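You operate a simulated robot arm through the tools that you are given. There is no shell and no other tool.

The job below is to be done with a simulated robot arm. You get a single attempt, and the scene is never put back.

Task
Put things in order on the top of the packing bench. At the end: the grey tag (marked "Pass") from the top of the packing bench stands where the blue small colour jar (marked "Dark blue") stood; the grey insert from the top of the packing bench stands where the grey tag stood; the blue small colour jar from the top of the packing bench stands on top of the grey tub; the black post from the top of the packing bench stands where the grey insert stood; whatever was shut is shut again. Leave all else as you found it, and nothing knocked over.

Only the result counts: the job must be done as asked and must still hold three seconds after the hand-in. Knocking over, shifting, dropping, spilling or breaking anything else fails it.

Robot
A 7-joint arm with a two-finger parallel gripper, fixed in place. Base frame: the origin is at the foot of the arm, x ahead of it, y to its left, z up; the work surface is at about z = 0.8. Readings come in m, rad, newtons and seconds.
With the tool pointing down near the work surface it reaches from about 0.3 to 0.7 m from the base axis. Its first joint turns from -1.152 to 1.152 rad. Payload 1.57 kg.
The TCP is the grasp point between the finger pads, 0.03 m short of the fingertips. In the tool frame z runs along the fingers and y along their closing line. The gripper opens to 0.11 m. The fingers are 0.024 m wide and 0.012 m thick; the gripper's body (0.048 by 0.112 m) begins 0.078 m behind the TCP.
Orientation is that of the tool frame in the base frame, as a unit quaternion [x, y, z, w]. With the fingers straight down and closing along the base's y, the tool's x points along the base's -x, its y along +y and its z along -z.

Tools
- The arm moves only by the tool jog_arm. Its argument "steps" is a list of rows, each a list of 3 entries, a list of its own where there are three numbers: the turn, a rotation vector about the tool's x, y, z in units of 90 degrees (1.0 is 90 degrees), then the shift along the tool's x, y, z in units of 300 mm (1.0 is 300 mm), then the gripper command, from -1 (fully open) to 1 (shut), values between in proportion. In form: [[[rx, ry, rz], [x, y, z], grip], ...]. A call has 1 to 20 rows; each row is the pose to reach, as a shift and turn from the pose commanded when the call began, along the tool's axes at that moment. A call with a number of a shift or a turn outside -1 to 1 is refused whole. A row lasts 0.2 s, in which the tool goes at most 0.05 m and 0.15 rad; a call with a longer step from one row to the next is refused whole, and so is a gripper value outside its range. Where a pose cannot be reached the arm comes as near as it can. A force on the tool above 40 N (or 10 N above the force at the start of the call, whichever is more), or a blocked arm, ends the call early, and 0.2 s more pass. Each finger travels about 0.108 m/s and halts on what it meets, pressing with about 28 N; the grip force reading is that of the motor and also rises with nothing between the fingers. The clock runs only during rows and for 0.2 s after the last one: add rows that repeat a pose to give the fingers time. The reply holds the time, the measured pose of the TCP, the force on the tool along the base axes, the opening and the grip force, in the units named above and with some noise, with the torque about the TCP (base axes, N m) and any sound that the robot's microphone picked up.
- Cameras (640 x 400 px; columns grow to the right, rows downward): "scene" is fixed at [0.1658, -0.3924, 1.4059]; the picture's right is [0.78, -0.63, 0.00], its down [-0.36, -0.45, -0.82] and it looks along [0.51, 0.63, -0.58] (base axes); focal length 327 px, centre (320, 200). "wrist" rides on the gripper at [0.07, 0.016, -0.141] in the tool frame; the picture's right is [-0.23, 0.97, 0.00], its down [-0.86, -0.20, -0.48] and it looks along [-0.47, -0.11, 0.88] (tool axes); focal length 222 px, centre (320, 200). There is no depth. A picture from a camera that has moved, and an enlarged one, comes with that camera's place and axes in the base frame and with its lens.
- grab_frame(camera): a new picture of that camera. It takes no simulated time.
- close_up(camera, box): a new picture of the part [left, top, right, bottom] of that camera's present view, enlarged. It takes no simulated time.
- hand_in(): hands the job in; it is judged then, once.

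Nothing tells you positions but the pictures and the camera data. Unless the task says otherwise, let go and move clear before handing in.

The tools are called after "Call:" as a command line: name --argument value ..., lists and objects as JSON in quotes. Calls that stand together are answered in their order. jog_arm: Moves the arm, as the interface text tells. Its arguments: {"type":"object","properties":{"steps":{"type":"array","items":{"type":"array"}}},"required":["steps"]} The other tools are called the same way: grab_frame (camera) takes a picture; close_up (camera, box) takes an enlarged picture of a part of a camera's view; hand_in () hands the job in.

At the start:

```text
time_s: 0.0
tool_pos: [0.4064, -0.0101, 1.1162]
tcp_rot: [0.001, 1.0, 0.0, 0.0]
contact_force: [-0.5, 0.2, -0.5]
torque: [-0.02, 0.01, 0.0]
grip_width: 0.1103
grip_force: 0.1
```

scene: 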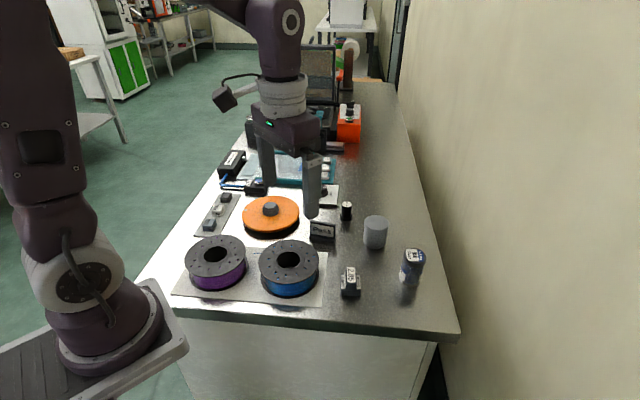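
wrist: 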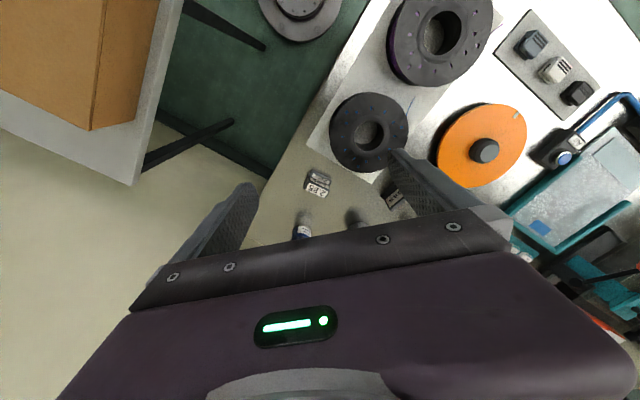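

I see a bench with spools, a grey tub, a blue jar, a grey item and small black items near the front right corner. I'll take close-ups to identify the parts before moving.

Call:
close_up --camera "scene" --box '[280, 160, 460, 310]'

Call:
close_up --camera "scene" --box '[170, 80, 400, 240]'

Call:
close_up --camera "wrist" --box '[250, 140, 450, 250]'

```text
2.67 times, centred on (370, 235) of scene
camera zoom: at [0.1658, -0.3924, 1.4059], right [0.78, -0.63, 0.0], down [-0.36, -0.45, -0.82], along [0.51, 0.63, -0.58], focal length 871 px, centre (187, 107)
```

zoom: 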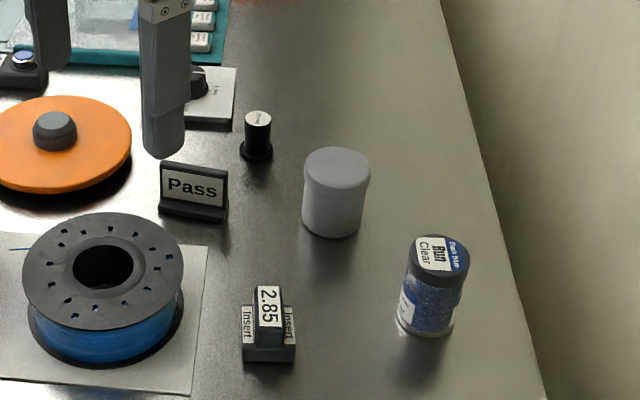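

```text
2.50 times, centred on (285, 160) of scene
camera zoom: at [0.1658, -0.3924, 1.4059], right [0.78, -0.63, 0.0], down [-0.36, -0.45, -0.82], along [0.51, 0.63, -0.58], focal length 817 px, centre (408, 300)
```

zoom: 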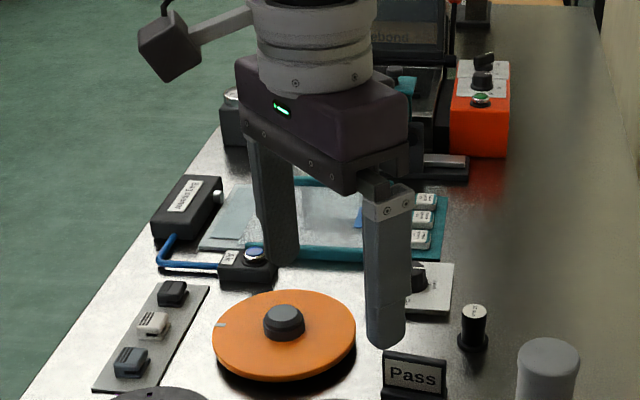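

```text
3.20 times, centred on (350, 195) of wrist
camera zoom: at [0.3373, 0.0071, 1.2556], right [0.23, 0.97, 0.0], down [0.86, -0.2, 0.48], along [0.47, -0.11, -0.88], focal length 711 px, centre (224, 216)
```

zoom: 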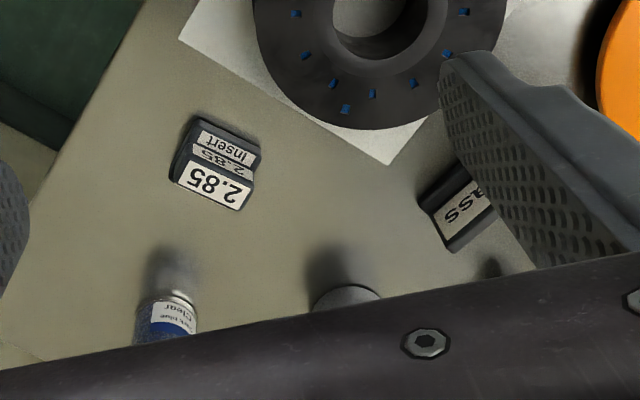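

The jar, tub, tag, post and insert are at about (0.66,-0.12), (0.69,0.02), (0.59,0.12), (0.70,0.15) and (0.53,-0.06). I'll move the wrist camera forward, staying high, to refine those estimates.

Call:
jog_arm --steps '[[[0, 0, 0], [-0.13, 0, 0], -1], [[0, 0, 0], [-0.26, 0, 0], -1], [[0, 0, 0], [-0.39, 0, 0], -1], [[0, 0, 0], [-0.5, 0, 0], -1], [[0, 0, 0], [-0.5, 0, 0], -1]]'

Call:
grab_frame --camera "wrist"

Call:
grab_frame --camera "scene"

```text
time_s: 1.2
tool_pos: [0.5587, -0.0101, 1.1133]
tcp_rot: [0.0, 1.0, 0.0, 0.001]
contact_force: [0.1, 0.5, 0.0]
torque: [0.01, 0.03, 0.0]
grip_width: 0.1099
grip_force: 0.1
```

```text
taken
camera wrist: at [0.4891, 0.0074, 1.2549], right [0.23, 0.97, 0.0], down [0.86, -0.2, 0.48], along [0.47, -0.11, -0.88], focal length 222 px, centre (320, 200)
```

wrist: 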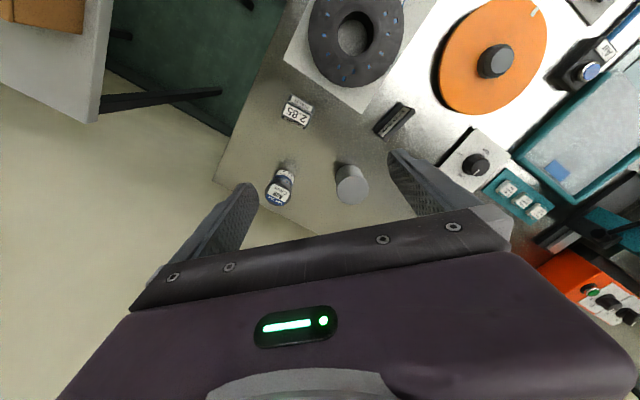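

```text
taken
```

scene: 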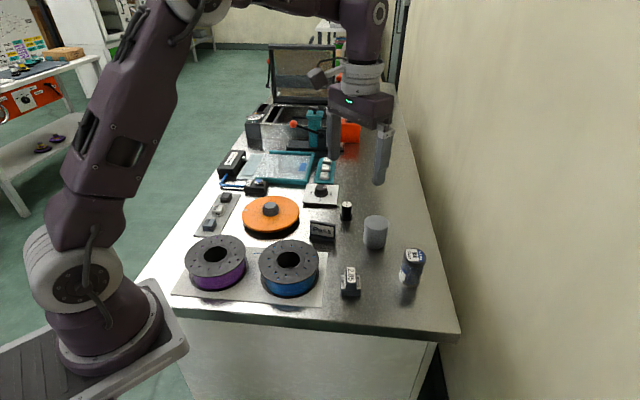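

The view works, though the post is hidden behind a finger. I'll zoom in here, then shift left for the post.

Call:
close_up --camera "wrist" --box '[240, 80, 432, 200]'

Call:
jog_arm --steps '[[[0, 0, 0], [0, 0.15, 0], -1], [[0, 0, 0], [0, 0.3, 0], -1], [[0, 0, 0], [0, 0.45, 0], -1], [[0, 0, 0], [0, 0.45, 0], -1]]'

Call:
grab_frame --camera "wrist"

Call:
close_up --camera "wrist" --box '[240, 80, 432, 220]'

Call:
close_up --camera "scene" --box '[375, 230, 455, 300]'

Call:
close_up --camera "scene" --box '[300, 190, 400, 252]'

```text
3.33 times, centred on (336, 140) of wrist
camera zoom: at [0.4891, 0.0074, 1.2549], right [0.23, 0.97, 0.0], down [0.86, -0.2, 0.48], along [0.47, -0.11, -0.88], focal length 740 px, centre (267, 400)
```

zoom: 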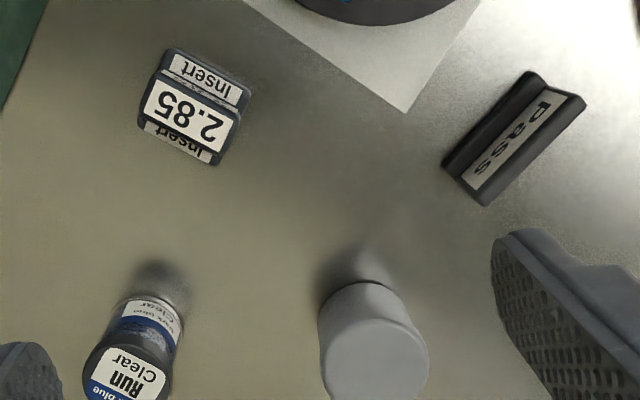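

```text
time_s: 2.2
tool_pos: [0.5566, 0.1263, 1.1142]
tcp_rot: [0.001, 1.0, 0.0, 0.0]
contact_force: [-0.1, 0.6, 0.1]
torque: [-0.03, 0.0, 0.01]
grip_width: 0.1101
grip_force: 0.0
```

```text
taken
camera wrist: at [0.4879, 0.144, 1.2552], right [0.23, 0.97, 0.0], down [0.86, -0.2, 0.48], along [0.47, -0.11, -0.88], focal length 222 px, centre (320, 200)
```

wrist: 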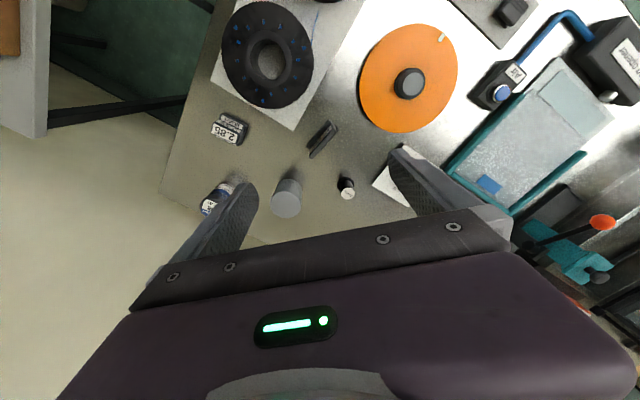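

```text
2.86 times, centred on (336, 150) of wrist
camera zoom: at [0.4879, 0.144, 1.2552], right [0.23, 0.97, 0.0], down [0.86, -0.2, 0.48], along [0.47, -0.11, -0.88], focal length 635 px, centre (274, 343)
```

zoom: 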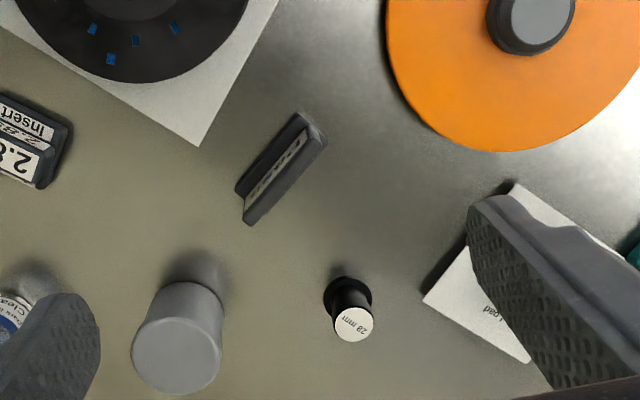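

```text
5.71 times, centred on (415, 265) of scene
camera zoom: at [0.1658, -0.3924, 1.4059], right [0.78, -0.63, 0.0], down [-0.36, -0.45, -0.82], along [0.51, 0.63, -0.58], focal length 1867 px, centre (-223, -171)
```

zoom: 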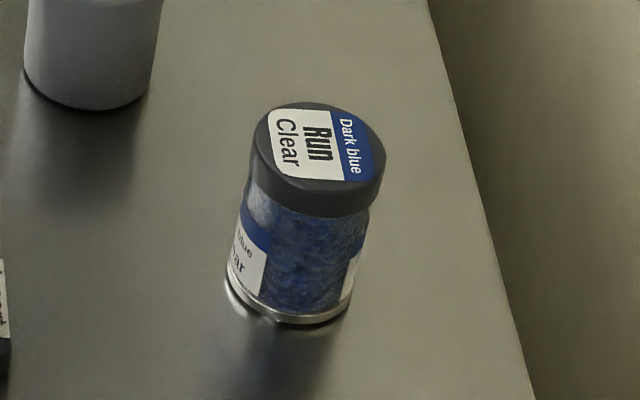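

```text
6.40 times, centred on (350, 221) of scene
camera zoom: at [0.1658, -0.3924, 1.4059], right [0.78, -0.63, 0.0], down [-0.36, -0.45, -0.82], along [0.51, 0.63, -0.58], focal length 2090 px, centre (128, 66)
```

zoom: 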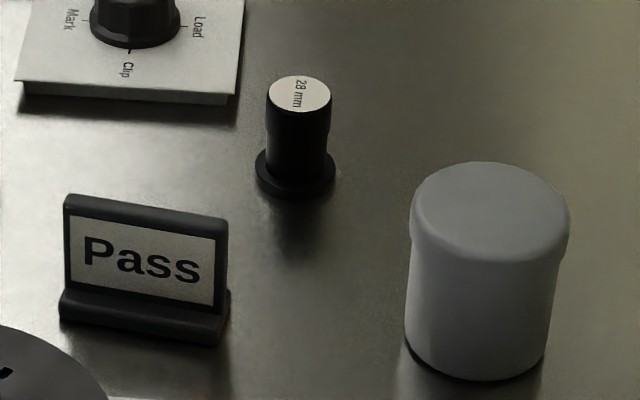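

Heights and positions now agree across both cameras: jar about (0.662,-0.118) and 0.077 m tall, tub about (0.688,0.025) with its top near 0.867. The back edge of the bench runs at roughly 43° by the wall, so I'll turn the gripper to close parallel to the wall and hover above the jar.

Call:
jog_arm --steps '[[[0, 0, 0.065], [-0.044, -0.101, 0.048], -1], [[0, 0, 0.13], [-0.088, -0.202, 0.097], -1], [[0, 0, 0.195], [-0.132, -0.303, 0.145], -1], [[0, 0, 0.26], [-0.176, -0.404, 0.194], -1], [[0, 0, 0.325], [-0.22, -0.505, 0.242], -1], [[0, 0, 0.39], [-0.264, -0.606, 0.29], -1], [[0, 0, 0.455], [-0.308, -0.707, 0.339], -1], [[0, 0, 0.522], [-0.352, -0.81, 0.387], -1], [[0, 0, 0.522], [-0.352, -0.81, 0.387], -1], [[0, 0, 0.522], [-0.352, -0.81, 0.387], -1]]'

Call:
grab_frame --camera "wrist"

Call:
grab_frame --camera "scene"

```text
time_s: 4.4
tool_pos: [0.6633, -0.1168, 0.999]
tcp_rot: [0.399, 0.917, 0.0, 0.001]
contact_force: [0.1, -0.6, 1.0]
torque: [-0.03, 0.0, -0.02]
grip_width: 0.11
grip_force: 0.1
```

```text
taken
camera wrist: at [0.6273, -0.0546, 1.1399], right [0.87, 0.5, 0.0], down [0.44, -0.76, 0.48], along [0.24, -0.42, -0.88], focal length 222 px, centre (320, 200)
```

wrist: 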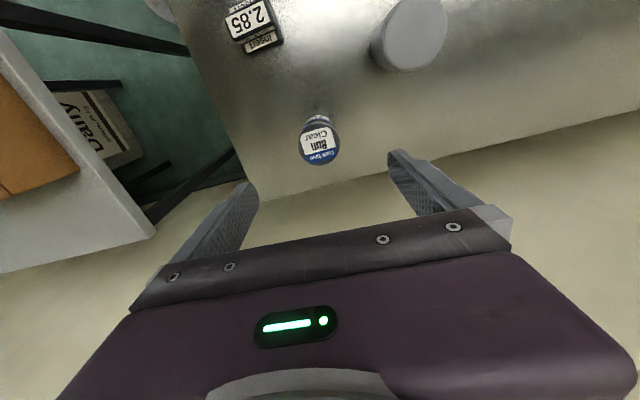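

```text
taken
```

scene: 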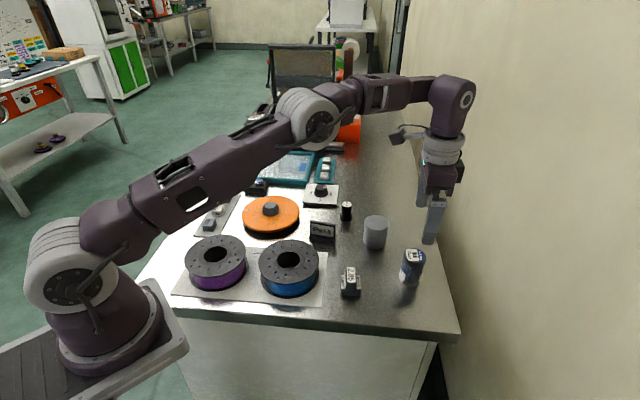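

The gripper sits almost exactly above the jar. I'll zoom in to fine-tune.

Call:
close_up --camera "wrist" --box '[220, 60, 430, 200]'

Call:
close_up --camera "wrist" --box '[200, 0, 330, 80]'

Call:
close_up --camera "scene" --box '[320, 250, 380, 310]'

```text
2.86 times, centred on (325, 130) of wrist
camera zoom: at [0.6273, -0.0546, 1.1399], right [0.87, 0.5, 0.0], down [0.44, -0.76, 0.48], along [0.24, -0.42, -0.88], focal length 635 px, centre (306, 400)
```

zoom: 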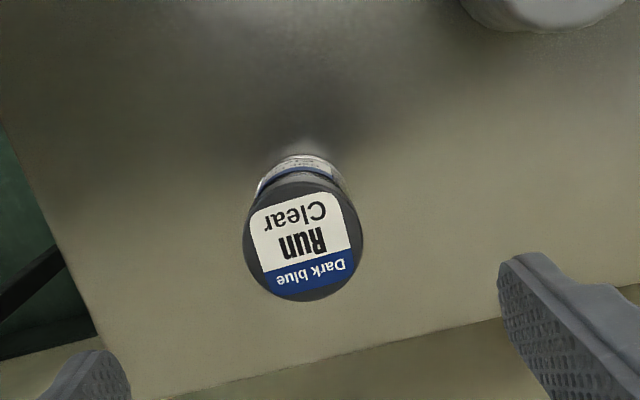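

```text
4.92 times, centred on (265, 40) of wrist
camera zoom: at [0.6273, -0.0546, 1.1399], right [0.87, 0.5, 0.0], down [0.44, -0.76, 0.48], along [0.24, -0.42, -0.88], focal length 1094 px, centre (591, 988)
```

zoom: 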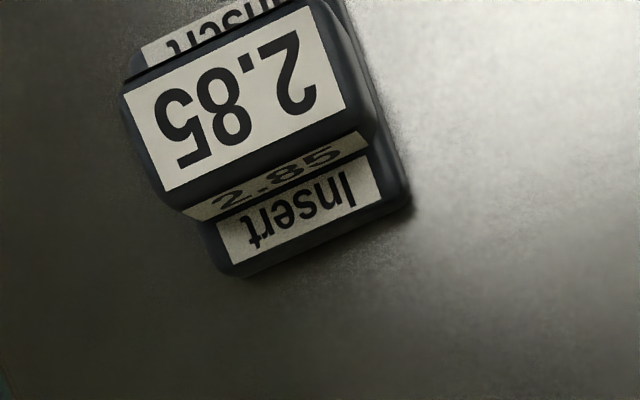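

```text
6.67 times, centred on (350, 280) of scene
camera zoom: at [0.1658, -0.3925, 1.4059], right [0.78, -0.63, 0.0], down [-0.36, -0.45, -0.82], along [0.51, 0.63, -0.58], focal length 2178 px, centre (120, -333)
```

zoom: 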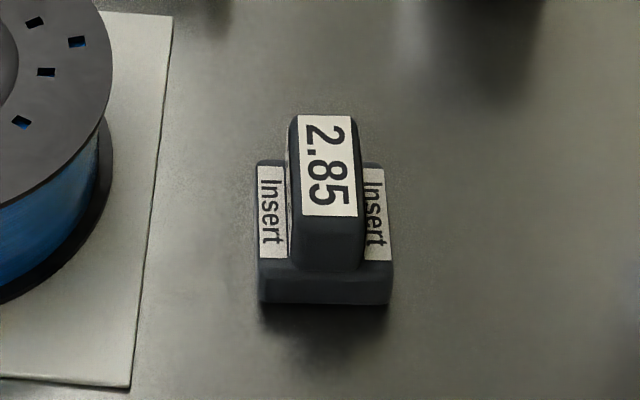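

The jar is centred to within about 3 mm. I'll descend around it with the fingers open and check before closing.

Call:
jog_arm --steps '[[[0, 0, 0], [0.007, -0.002, 0.08], -1], [[0, 0, 0], [0.007, -0.002, 0.16], -1], [[0, 0, 0], [0.007, -0.002, 0.24], -1], [[0, 0, 0], [0.007, -0.002, 0.32], -1], [[0, 0, 0], [0.007, -0.002, 0.4], -1], [[0, 0, 0], [0.007, -0.002, 0.46], -1], [[0, 0, 0], [0.007, -0.002, 0.52], -1], [[0, 0, 0], [0.007, -0.002, 0.52], -1]]'

Call:
grab_frame --camera "wrist"

Call:
close_up --camera "scene" --box '[350, 180, 490, 320]'

```text
time_s: 6.2
tool_pos: [0.6612, -0.1157, 0.8428]
tcp_rot: [0.399, 0.917, -0.001, 0.0]
contact_force: [-0.9, 0.1, 0.5]
torque: [-0.02, 0.01, -0.02]
grip_width: 0.1099
grip_force: 0.0
```

```text
taken
camera wrist: at [0.6261, -0.0526, 0.9831], right [0.87, 0.5, 0.0], down [0.44, -0.76, 0.48], along [0.24, -0.41, -0.88], focal length 222 px, centre (320, 200)
```

wrist: 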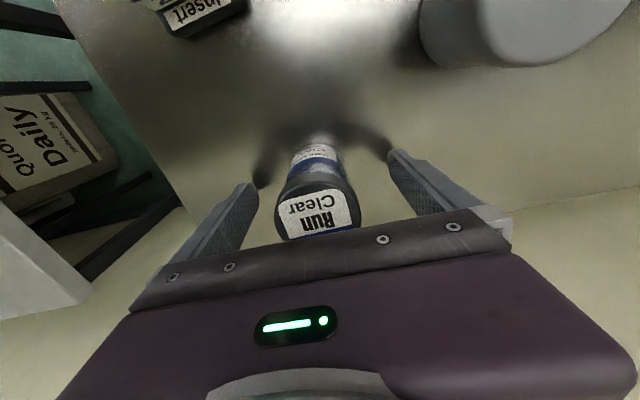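

```text
2.86 times, centred on (420, 250) of scene
camera zoom: at [0.1658, -0.3924, 1.4059], right [0.78, -0.63, 0.0], down [-0.36, -0.45, -0.82], along [0.51, 0.63, -0.58], focal length 933 px, centre (34, 57)
```

zoom: 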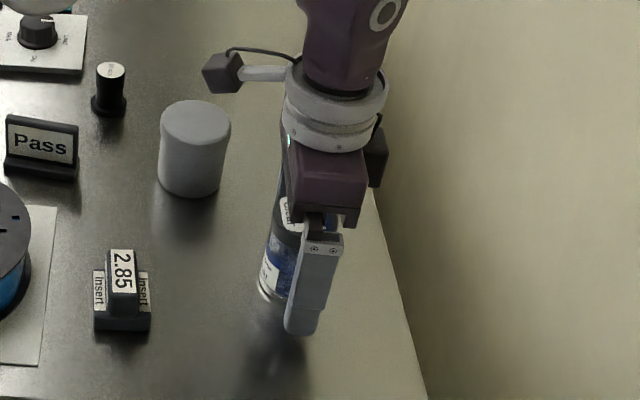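

The jar stands between the fingers. I'm closing on it now.

Call:
jog_arm --steps '[[[0, 0, 0], [0, 0, 0], -0.3], [[0, 0, 0], [0, 0, 0], -0.1], [[0, 0, 0], [0, 0, 0], 0.05], [[0, 0, 0], [0, 0, 0], 0.2], [[0, 0, 0], [0, 0, 0], 0.4], [[0, 0, 0], [0, 0, 0], 0.4]]'

Call:
grab_frame --camera "wrist"

```text
time_s: 7.6
tool_pos: [0.6619, -0.1148, 0.8442]
tcp_rot: [0.399, 0.917, 0.0, 0.001]
contact_force: [-1.5, 0.9, 2.2]
torque: [-0.08, 0.12, -0.03]
grip_width: 0.0502
grip_force: 28.3
```

```text
taken
camera wrist: at [0.6261, -0.0526, 0.9837], right [0.87, 0.5, 0.0], down [0.44, -0.76, 0.48], along [0.24, -0.41, -0.88], focal length 222 px, centre (320, 200)
```

wrist: 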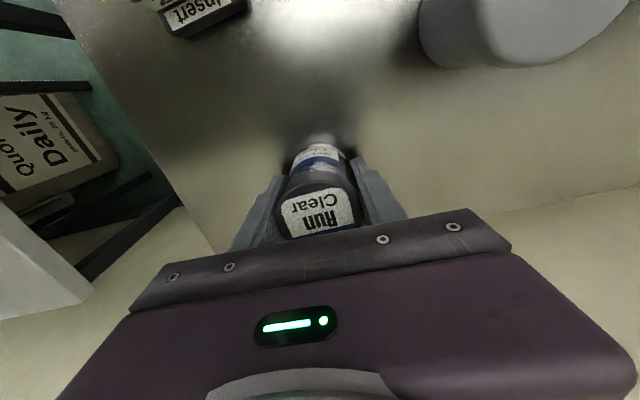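

The grip is firm at 0.050 m. I'll lift slightly and check that the whole jar comes up.

Call:
jog_arm --steps '[[[0, 0, 0], [0, 0, -0.03], 0.4], [[0, 0, 0], [0, 0, -0.07], 0.4], [[0, 0, 0], [0, 0, -0.12], 0.4], [[0, 0, 0], [0, 0, -0.12], 0.4]]'

Call:
grab_frame --camera "wrist"

Call:
close_up --camera "scene" --box '[350, 180, 490, 320]'

```text
time_s: 8.6
tool_pos: [0.6619, -0.1182, 0.8771]
tcp_rot: [0.399, 0.917, 0.0, 0.0]
contact_force: [0.1, 0.3, 0.7]
torque: [-0.04, 0.03, 0.05]
grip_width: 0.0501
grip_force: 28.1
```

```text
taken
camera wrist: at [0.6258, -0.0546, 1.0185], right [0.87, 0.5, 0.0], down [0.44, -0.76, 0.48], along [0.24, -0.41, -0.88], focal length 222 px, centre (320, 200)
```

wrist: 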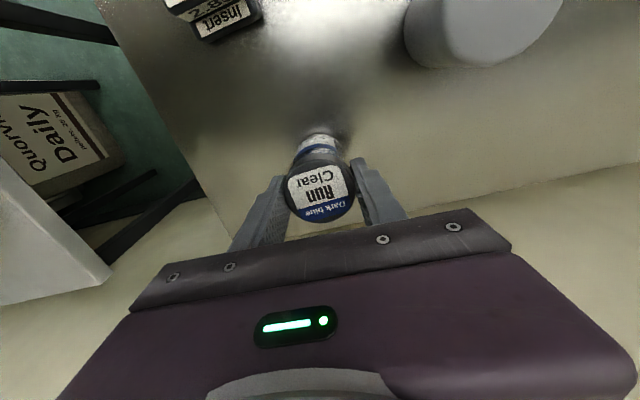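

```text
2.86 times, centred on (420, 250) of scene
camera zoom: at [0.1658, -0.3925, 1.4059], right [0.78, -0.63, 0.0], down [-0.36, -0.45, -0.82], along [0.51, 0.63, -0.58], focal length 933 px, centre (34, 57)
```

zoom: 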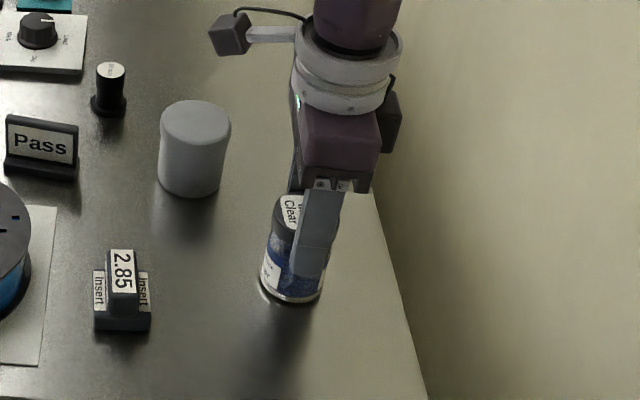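

The jar's base looks unmoved, so the grip may have slipped or the lid may be rising. I'll look closely.

Call:
close_up --camera "scene" --box '[385, 220, 455, 300]'

Call:
close_up --camera "wrist" --box '[260, 110, 390, 230]'

```text
5.00 times, centred on (420, 260) of scene
camera zoom: at [0.1658, -0.3925, 1.4059], right [0.78, -0.63, 0.0], down [-0.36, -0.45, -0.82], along [0.51, 0.63, -0.58], focal length 1633 px, centre (-180, -100)
```

zoom: 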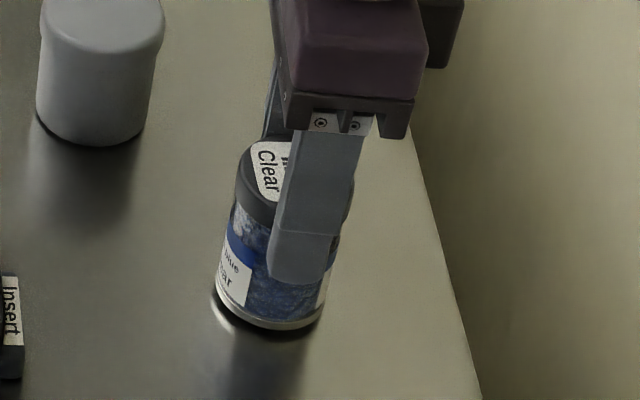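

```text
3.33 times, centred on (325, 170) of wrist
camera zoom: at [0.6258, -0.0546, 1.0185], right [0.87, 0.5, 0.0], down [0.44, -0.76, 0.48], along [0.24, -0.41, -0.88], focal length 740 px, centre (303, 300)
```

zoom: 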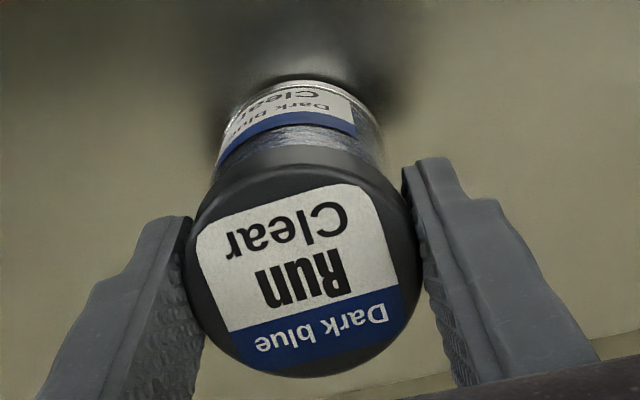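

The jar stayed on the bench and the fingers slid up along it. I'll open, go back down slightly lower, and regrip with full closing force.

Call:
jog_arm --steps '[[[0, 0, 0], [0, 0, 0], 0.0], [[0, 0, 0], [0, 0, 0], -0.3], [[0, 0, 0], [0, 0, 0.04], -0.4], [[0, 0, 0], [0, 0, 0.08], -0.4], [[0, 0, 0], [0, 0, 0.12], -0.4], [[0, 0, 0], [0, 0, 0.135], -0.4], [[0, 0, 0], [0, 0, 0.135], -0.4]]'

Call:
grab_frame --camera "wrist"

Call:
close_up --camera "scene" --box '[385, 220, 455, 300]'

```text
time_s: 10.2
tool_pos: [0.6609, -0.116, 0.838]
tcp_rot: [0.399, 0.917, 0.0, 0.0]
contact_force: [-0.1, -0.9, -1.0]
torque: [0.01, 0.01, 0.0]
grip_width: 0.0769
grip_force: 0.1
```

```text
taken
camera wrist: at [0.6253, -0.0536, 0.9786], right [0.87, 0.5, 0.0], down [0.44, -0.76, 0.48], along [0.24, -0.41, -0.88], focal length 222 px, centre (320, 200)
```

wrist: 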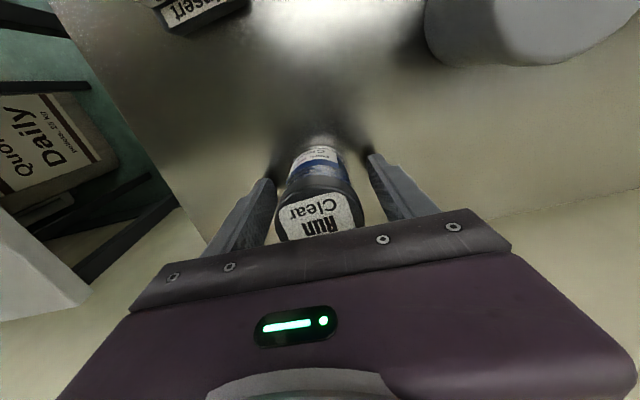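

```text
5.00 times, centred on (420, 260) of scene
camera zoom: at [0.1658, -0.3924, 1.4059], right [0.78, -0.63, 0.0], down [-0.36, -0.45, -0.82], along [0.51, 0.63, -0.58], focal length 1633 px, centre (-180, -100)
```

zoom: 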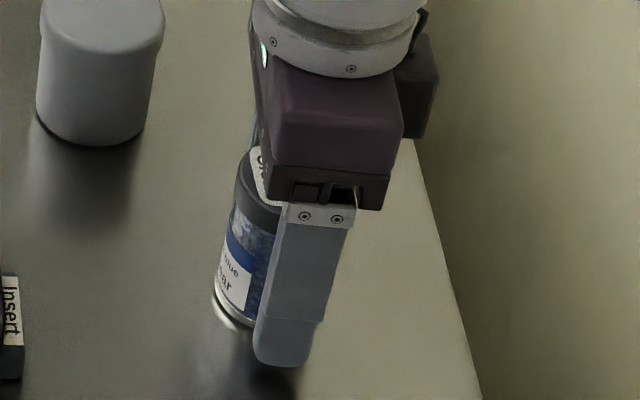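

The jar is still upright and centred. I'll close fully, give the grip time, and lift slowly while watching the force.

Call:
jog_arm --steps '[[[0, 0, 0], [0, 0, 0], -0.1], [[0, 0, 0], [0, 0, 0], 0.1], [[0, 0, 0], [0, 0, 0], 0.5], [[0, 0, 0], [0, 0, 0], 1], [[0, 0, 0], [0, 0, 0], 1], [[0, 0, 0], [0, 0, 0], 1], [[0, 0, 0], [0, 0, 0], 1]]'

Call:
jog_arm --steps '[[[0, 0, 0], [0, 0, -0.007], 1], [[0, 0, 0], [0, 0, -0.014], 1], [[0, 0, 0], [0, 0, -0.021], 1]]'

Call:
close_up --camera "scene" --box '[385, 220, 455, 300]'

Call:
close_up --camera "wrist" --box '[260, 110, 390, 230]'

```text
time_s: 11.8
tool_pos: [0.663, -0.1172, 0.8372]
tcp_rot: [0.399, 0.917, 0.0, 0.0]
contact_force: [0.2, -0.5, -0.5]
torque: [0.02, -0.06, -0.04]
grip_width: 0.0502
grip_force: 28.0
```

```text
time_s: 12.6
tool_pos: [0.6619, -0.117, 0.845]
tcp_rot: [0.398, 0.917, 0.0, 0.0]
contact_force: [-0.1, -0.5, -2.5]
torque: [0.04, 0.0, -0.05]
grip_width: 0.0505
grip_force: 28.3
```

```text
5.00 times, centred on (420, 260) of scene
camera zoom: at [0.1658, -0.3924, 1.4059], right [0.78, -0.63, 0.0], down [-0.36, -0.45, -0.82], along [0.51, 0.63, -0.58], focal length 1633 px, centre (-180, -100)
```

zoom: 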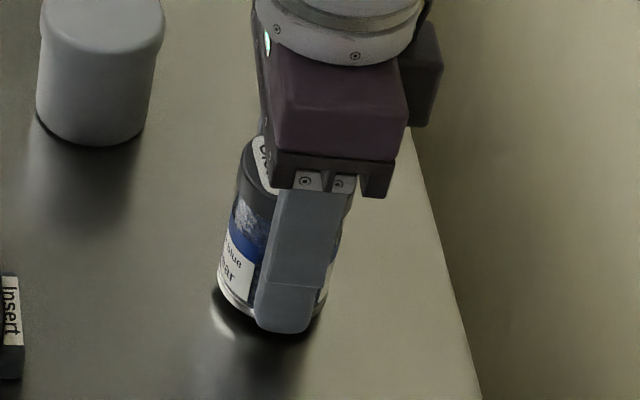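

```text
3.33 times, centred on (325, 170) of wrist
camera zoom: at [0.6254, -0.0539, 0.9855], right [0.87, 0.5, 0.0], down [0.44, -0.76, 0.48], along [0.24, -0.41, -0.88], focal length 740 px, centre (303, 300)
```

zoom: 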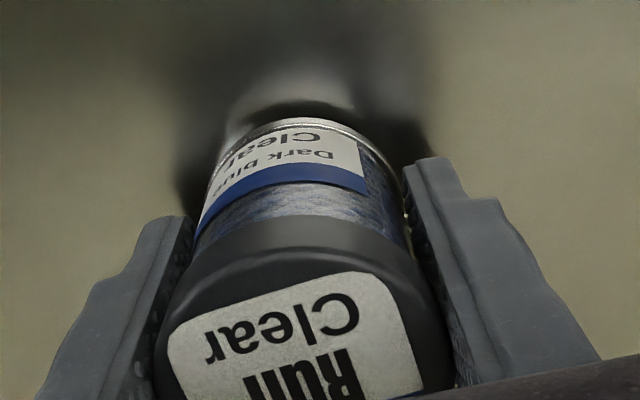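

This time the jar appears to rise and about 2.5 N is on the tool. I'll hold still to see whether it creeps.

Call:
jog_arm --steps '[[[0, 0, 0], [0, 0, 0], 1], [[0, 0, 0], [0, 0, 0], 1], [[0, 0, 0], [0, 0, 0], 1], [[0, 0, 0], [0, 0, 0], 1]]'

Call:
close_up --camera "wrist" --box '[260, 110, 390, 230]'

Call:
close_up --camera "scene" --box '[385, 220, 455, 300]'

```text
time_s: 13.6
tool_pos: [0.661, -0.117, 0.8446]
tcp_rot: [0.399, 0.917, -0.001, 0.0]
contact_force: [-1.0, 0.6, -2.7]
torque: [0.02, -0.01, -0.01]
grip_width: 0.0498
grip_force: 27.6
```

```text
3.33 times, centred on (325, 170) of wrist
camera zoom: at [0.6254, -0.0539, 0.9854], right [0.87, 0.5, 0.0], down [0.44, -0.76, 0.48], along [0.24, -0.41, -0.88], focal length 740 px, centre (303, 300)
```

zoom: 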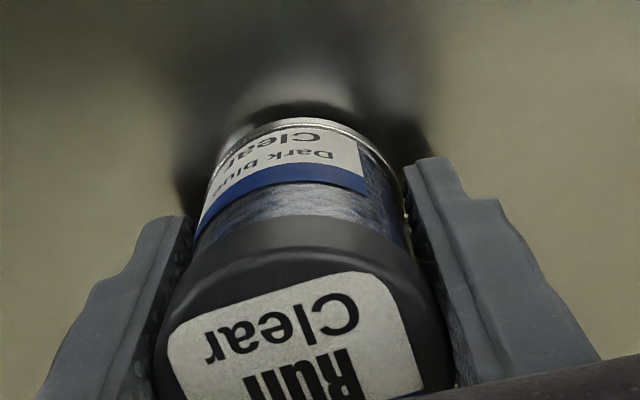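

```text
5.00 times, centred on (420, 260) of scene
camera zoom: at [0.1658, -0.3925, 1.4059], right [0.78, -0.63, 0.0], down [-0.36, -0.45, -0.82], along [0.51, 0.63, -0.58], focal length 1633 px, centre (-180, -100)
```

zoom: 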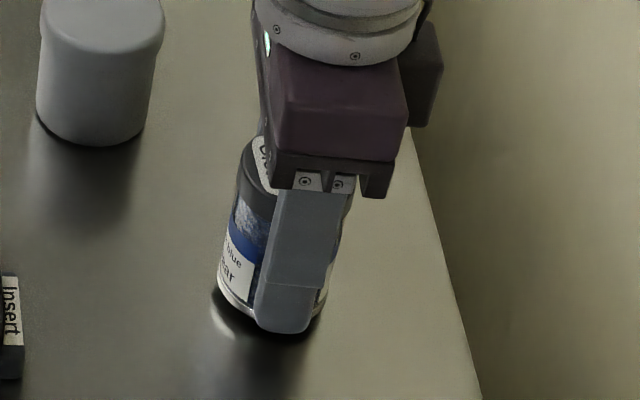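

The hold is steady with no creep. I'll raise it slowly and check on the way.

Call:
jog_arm --steps '[[[0, 0, 0], [0, 0, -0.008], 1], [[0, 0, 0], [0, 0, -0.018], 1], [[0, 0, 0], [0, 0, -0.03], 1], [[0, 0, 0], [0, 0, -0.042], 1], [[0, 0, 0], [0, 0, -0.054], 1], [[0, 0, 0], [0, 0, -0.066], 1], [[0, 0, 0], [0, 0, -0.078], 1], [[0, 0, 0], [0, 0, -0.09], 1]]'

Call:
close_up --camera "wrist" --box '[260, 110, 390, 230]'

Call:
close_up --camera "scene" --box '[385, 220, 455, 300]'

```text
time_s: 15.4
tool_pos: [0.6612, -0.1154, 0.8717]
tcp_rot: [0.398, 0.917, 0.0, -0.001]
contact_force: [0.7, 0.5, -1.1]
torque: [0.01, 0.01, -0.01]
grip_width: 0.0504
grip_force: 28.0
```

```text
3.33 times, centred on (325, 170) of wrist
camera zoom: at [0.6248, -0.0533, 1.0121], right [0.87, 0.5, 0.0], down [0.44, -0.76, 0.48], along [0.24, -0.41, -0.88], focal length 740 px, centre (303, 300)
```

zoom: 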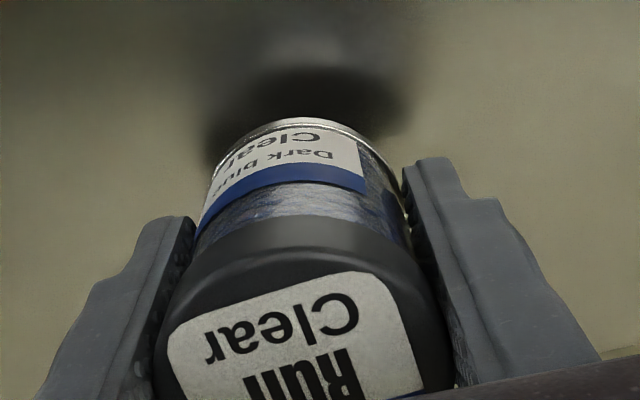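

```text
5.00 times, centred on (420, 260) of scene
camera zoom: at [0.1658, -0.3925, 1.4059], right [0.78, -0.63, 0.0], down [-0.36, -0.45, -0.82], along [0.51, 0.63, -0.58], focal length 1633 px, centre (-180, -100)
```

zoom: 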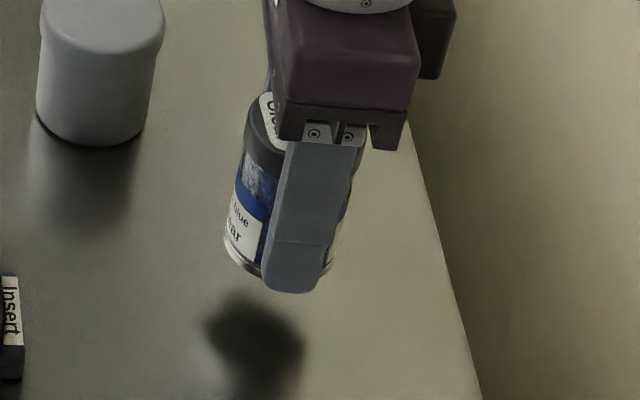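

The jar is held firmly. I'll raise it slowly until its base clears the tub, then carry it over.

Call:
jog_arm --steps '[[[0, 0, 0], [0, 0, -0.01], 1], [[0, 0, 0], [0, 0, -0.025], 1], [[0, 0, 0], [0, 0, -0.045], 1], [[0, 0, 0], [0, 0, -0.065], 1], [[0, 0, 0], [0, 0, -0.085], 1], [[0, 0, 0], [0, 0, -0.105], 1], [[0, 0, 0], [0, 0, -0.125], 1], [[0, 0, 0], [0, 0, -0.145], 1], [[0, 0, 0], [0, 0, -0.165], 1], [[0, 0, 0], [0, 0, -0.185], 1], [[0, 0, 0], [0, 0, -0.2], 1], [[0, 0, 0], [0, 0, -0.21], 1], [[0, 0, 0], [0, 0, -0.21], 1]]'

Call:
jog_arm --steps '[[[0, 0, 0], [0.01, 0.013, 0], 1], [[0, 0, 0], [0.025, 0.035, 0], 1], [[0, 0, 0], [0.045, 0.063, 0], 1], [[0, 0, 0], [0.068, 0.095, 0], 1], [[0, 0, 0], [0.091, 0.127, 0], 1], [[0, 0, 0], [0.114, 0.159, 0], 1], [[0, 0, 0], [0.137, 0.191, 0], 1], [[0, 0, 0], [0.16, 0.223, 0], 1], [[0, 0, 0], [0.183, 0.255, 0], 1], [[0, 0, 0], [0.206, 0.287, 0], 1], [[0, 0, 0], [0.229, 0.319, 0], 1], [[0, 0, 0], [0.249, 0.347, 0], 1], [[0, 0, 0], [0.265, 0.37, 0], 1], [[0, 0, 0], [0.279, 0.388, 0], 1], [[0, 0, 0], [0.279, 0.388, 0], 1]]'

Call:
grab_frame --camera "wrist"

Call:
close_up --camera "scene" --box '[320, 140, 440, 260]'

```text
time_s: 18.2
tool_pos: [0.661, -0.1169, 0.9344]
tcp_rot: [0.399, 0.917, 0.0, 0.0]
contact_force: [-0.4, -0.1, -1.0]
torque: [0.02, -0.02, -0.04]
grip_width: 0.0504
grip_force: 28.2
```

```text
time_s: 21.4
tool_pos: [0.6889, 0.0231, 0.9347]
tcp_rot: [0.399, 0.917, 0.0, 0.0]
contact_force: [-0.3, 0.1, -1.6]
torque: [0.02, 0.02, -0.02]
grip_width: 0.0505
grip_force: 27.9
```

```text
taken
camera wrist: at [0.653, 0.0868, 1.0753], right [0.87, 0.5, 0.0], down [0.44, -0.76, 0.48], along [0.24, -0.41, -0.88], focal length 222 px, centre (320, 200)
```

wrist: 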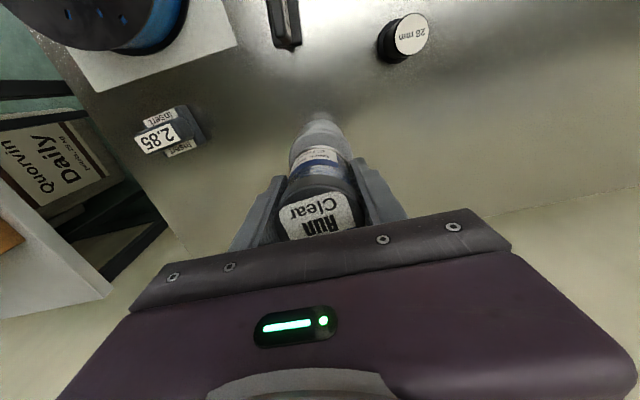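

```text
3.33 times, centred on (380, 200) of scene
camera zoom: at [0.1658, -0.3924, 1.4059], right [0.78, -0.63, 0.0], down [-0.36, -0.45, -0.82], along [0.51, 0.63, -0.58], focal length 1089 px, centre (120, 200)
```

zoom: 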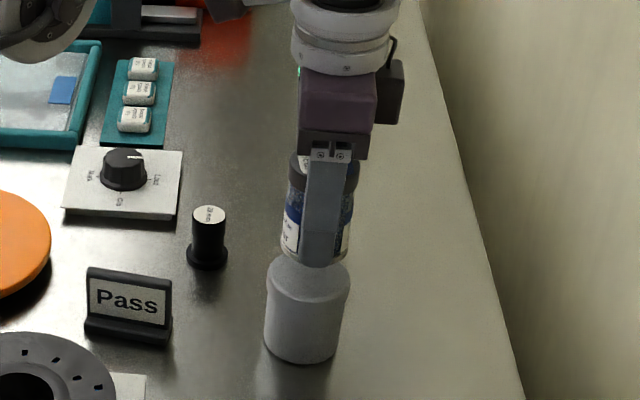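

Call:
close_up --camera "wrist" --box '[260, 90, 390, 210]'

Call:
close_up --camera "scene" --box '[340, 180, 430, 260]'

```text
3.33 times, centred on (325, 150) of wrist
camera zoom: at [0.653, 0.0868, 1.0753], right [0.87, 0.5, 0.0], down [0.44, -0.76, 0.48], along [0.24, -0.41, -0.88], focal length 740 px, centre (303, 367)
```

zoom: 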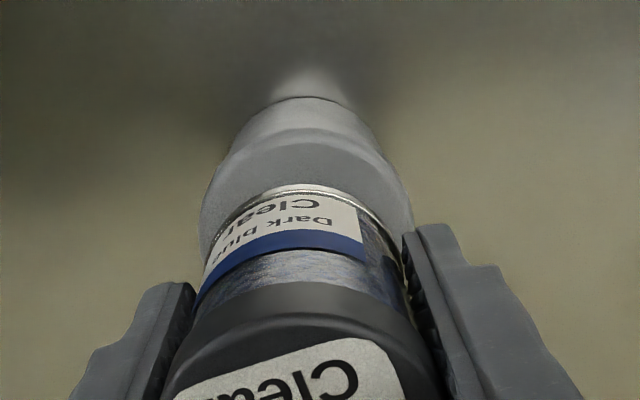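

```text
5.00 times, centred on (385, 220) of scene
camera zoom: at [0.1658, -0.3924, 1.4059], right [0.78, -0.63, 0.0], down [-0.36, -0.45, -0.82], along [0.51, 0.63, -0.58], focal length 1633 px, centre (-5, 100)
```

zoom: 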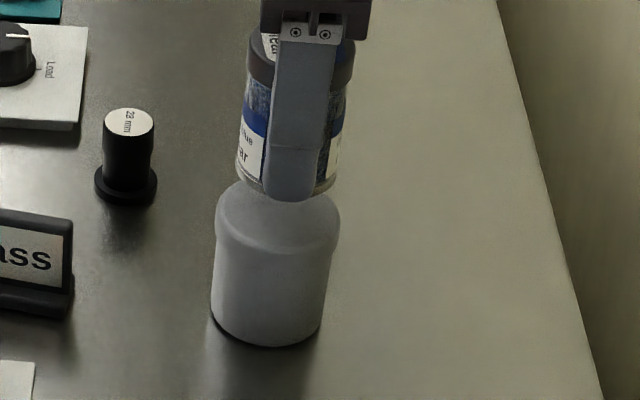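

The jar is aligned over the tub within about a millimetre on both axes. I'll lower it slowly and feel for contact.

Call:
jog_arm --steps '[[[0, 0, 0], [0, 0, 0.01], 1], [[0, 0, 0], [0, 0, 0.022], 1], [[0, 0, 0], [0, 0, 0.036], 1], [[0, 0, 0], [0, 0, 0.05], 1], [[0, 0, 0], [0, 0, 0.064], 1], [[0, 0, 0], [0, 0, 0.076], 1], [[0, 0, 0], [0, 0, 0.084], 1], [[0, 0, 0], [0, 0, 0.084], 1]]'

Call:
close_up --camera "scene" --box '[340, 180, 430, 260]'

Call:
close_up --camera "wrist" --box '[260, 90, 390, 210]'

```text
time_s: 23.2
tool_pos: [0.6879, 0.0236, 0.9076]
tcp_rot: [0.398, 0.917, 0.0, 0.0]
contact_force: [0.3, 0.1, -1.5]
torque: [0.02, -0.02, -0.02]
grip_width: 0.0499
grip_force: 27.9
```

```text
5.00 times, centred on (385, 220) of scene
camera zoom: at [0.1658, -0.3924, 1.4059], right [0.78, -0.63, 0.0], down [-0.36, -0.45, -0.82], along [0.51, 0.63, -0.58], focal length 1633 px, centre (-5, 100)
```

zoom: 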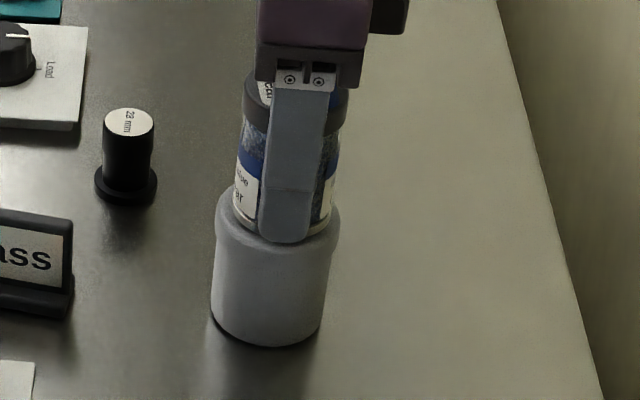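

```text
3.33 times, centred on (325, 150) of wrist
camera zoom: at [0.6526, 0.0864, 1.05], right [0.87, 0.5, 0.0], down [0.44, -0.76, 0.48], along [0.24, -0.41, -0.88], focal length 740 px, centre (303, 367)
```

zoom: 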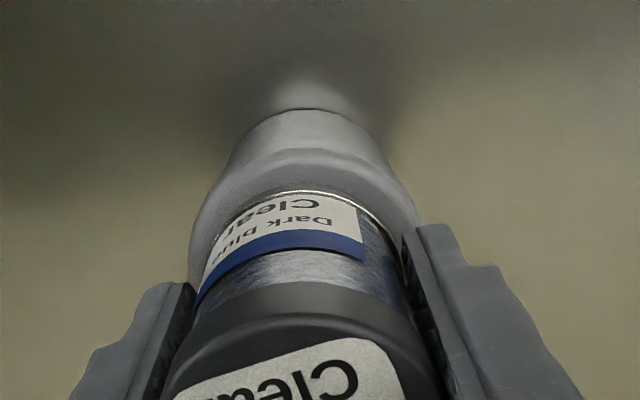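

It's a few millimetres off contact. I'll continue in 1.5 mm steps.

Call:
jog_arm --steps '[[[0, 0, 0], [0, 0, 0.005], 1], [[0, 0, 0], [0, 0, 0.008], 1], [[0, 0, 0], [0, 0, 0.008], 1]]'

Call:
jog_arm --steps '[[[0, 0, 0], [0, 0, 0.004], 1], [[0, 0, 0], [0, 0, 0.004], 1]]'

```text
time_s: 24.0
tool_pos: [0.6885, 0.0245, 0.9083]
tcp_rot: [0.398, 0.917, 0.001, 0.001]
contact_force: [-4.3, 2.2, 16.6]
torque: [0.08, 0.25, -0.03]
grip_width: 0.0504
grip_force: 28.0
```

```text
time_s: 24.6
tool_pos: [0.6886, 0.0231, 0.9061]
tcp_rot: [0.399, 0.917, 0.0, 0.002]
contact_force: [0.1, -1.6, 20.1]
torque: [-0.08, -0.03, -0.17]
grip_width: 0.0507
grip_force: 28.2
```

There's firm contact at about 20 N, so the jar is resting on the tub. I'll relieve the load, then open gently.

Call:
jog_arm --steps '[[[0, 0, 0], [0, 0, -0.005], 1], [[0, 0, 0], [0, 0, -0.009], 1], [[0, 0, 0], [0, 0, -0.009], 1]]'

Call:
close_up --camera "scene" --box '[340, 180, 430, 260]'

```text
time_s: 25.4
tool_pos: [0.6871, 0.0228, 0.9073]
tcp_rot: [0.399, 0.917, 0.0, -0.002]
contact_force: [0.3, -0.2, -2.8]
torque: [0.0, 0.0, -0.03]
grip_width: 0.0502
grip_force: 28.3
```

```text
5.00 times, centred on (385, 220) of scene
camera zoom: at [0.1658, -0.3924, 1.4059], right [0.78, -0.63, 0.0], down [-0.36, -0.45, -0.82], along [0.51, 0.63, -0.58], focal length 1633 px, centre (-5, 100)
```

zoom: 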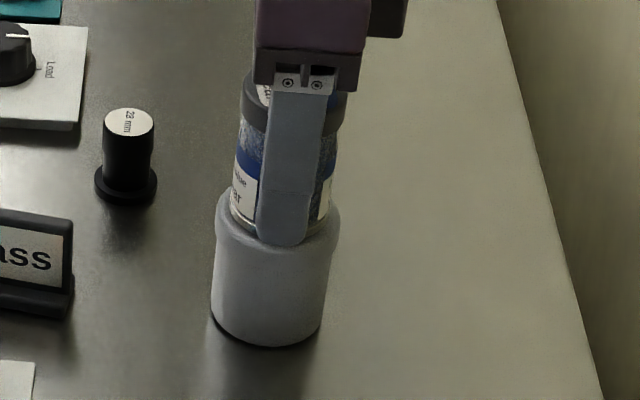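

The jar's weight is back on the gripper, so it sits at or just above contact. I'll lower about 1 mm, then release slowly.

Call:
jog_arm --steps '[[[0, 0, 0], [0, 0, 0.0035], 1], [[0, 0, 0], [0, 0, 0.0035], 1]]'

Call:
jog_arm --steps '[[[0, 0, 0], [0, 0, 0], 0.09], [[0, 0, 0], [0, 0, 0], 0.06], [[0, 0, 0], [0, 0, 0], 0.0], [[0, 0, 0], [0, 0, 0], -0.1], [[0, 0, 0], [0, 0, 0], -0.25], [[0, 0, 0], [0, 0, 0], -0.4], [[0, 0, 0], [0, 0, 0], -0.4]]'

Call:
grab_frame --camera "wrist"

Call:
close_up --camera "scene" --box '[340, 180, 430, 260]'

```text
time_s: 26.0
tool_pos: [0.6881, 0.0244, 0.9067]
tcp_rot: [0.399, 0.917, 0.0, -0.001]
contact_force: [-0.3, 0.2, -1.3]
torque: [-0.02, 0.01, 0.02]
grip_width: 0.05
grip_force: 28.2
```

```text
time_s: 27.6
tool_pos: [0.6889, 0.0235, 0.9075]
tcp_rot: [0.399, 0.917, 0.0, 0.0]
contact_force: [-0.1, 0.1, -0.8]
torque: [0.06, 0.01, 0.01]
grip_width: 0.0773
grip_force: 0.1
```

```text
taken
camera wrist: at [0.6528, 0.0864, 1.0479], right [0.87, 0.5, 0.0], down [0.44, -0.76, 0.48], along [0.24, -0.41, -0.88], focal length 222 px, centre (320, 200)
```

wrist: 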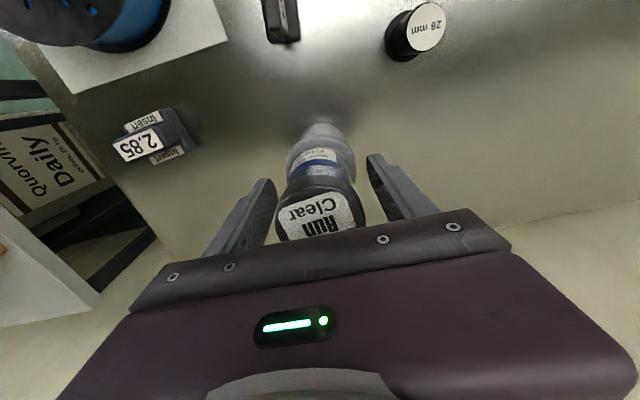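

```text
5.00 times, centred on (385, 220) of scene
camera zoom: at [0.1658, -0.3924, 1.4059], right [0.78, -0.63, 0.0], down [-0.36, -0.45, -0.82], along [0.51, 0.63, -0.58], focal length 1633 px, centre (-5, 100)
```

zoom: 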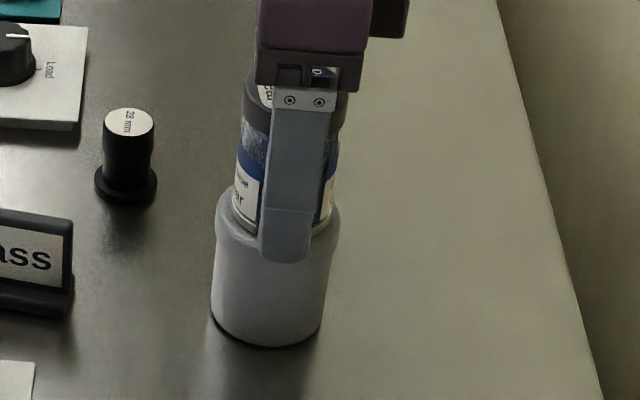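

The jar stands on the tub, released. I'll rise straight up clear of it.

Call:
jog_arm --steps '[[[0, 0, 0], [0, 0, -0.03], -0.4], [[0, 0, 0], [0, 0, -0.08], -0.4], [[0, 0, 0], [0, 0, -0.15], -0.4], [[0, 0, 0], [0, 0, -0.22], -0.4], [[0, 0, 0], [0, 0, -0.29], -0.4], [[0, 0, 0], [0, 0, -0.36], -0.4], [[0, 0, 0], [0, 0, -0.43], -0.4], [[0, 0, 0], [0, 0, -0.45], -0.4]]'

Call:
grab_frame --camera "wrist"

Call:
close_up --camera "scene" --box '[340, 180, 430, 260]'

```text
time_s: 29.4
tool_pos: [0.6797, 0.0236, 1.0418]
tcp_rot: [0.399, 0.917, 0.001, 0.001]
contact_force: [-0.5, 0.1, 0.8]
torque: [-0.02, -0.04, -0.04]
grip_width: 0.0766
grip_force: 0.2
out of reach, approached as far as the arm can: row 5, 6, 7, 8
```

```text
taken
camera wrist: at [0.6434, 0.086, 1.1833], right [0.87, 0.5, 0.0], down [0.44, -0.76, 0.48], along [0.24, -0.41, -0.88], focal length 222 px, centre (320, 200)
```

wrist: 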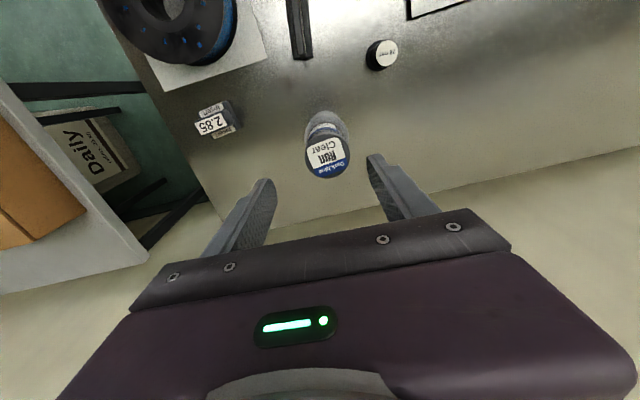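

```text
5.00 times, centred on (385, 220) of scene
camera zoom: at [0.1658, -0.3925, 1.4059], right [0.78, -0.63, 0.0], down [-0.36, -0.45, -0.82], along [0.51, 0.63, -0.58], focal length 1633 px, centre (-5, 100)
```

zoom: 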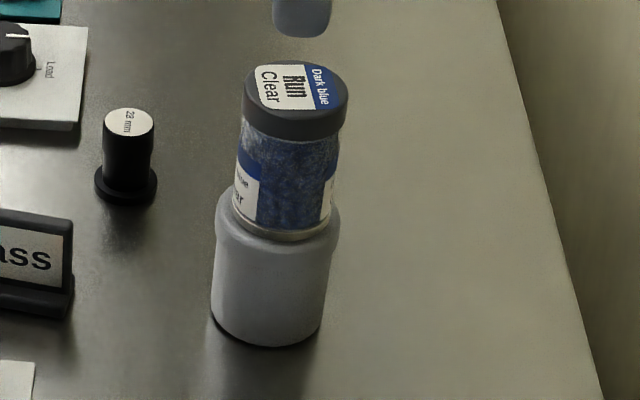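

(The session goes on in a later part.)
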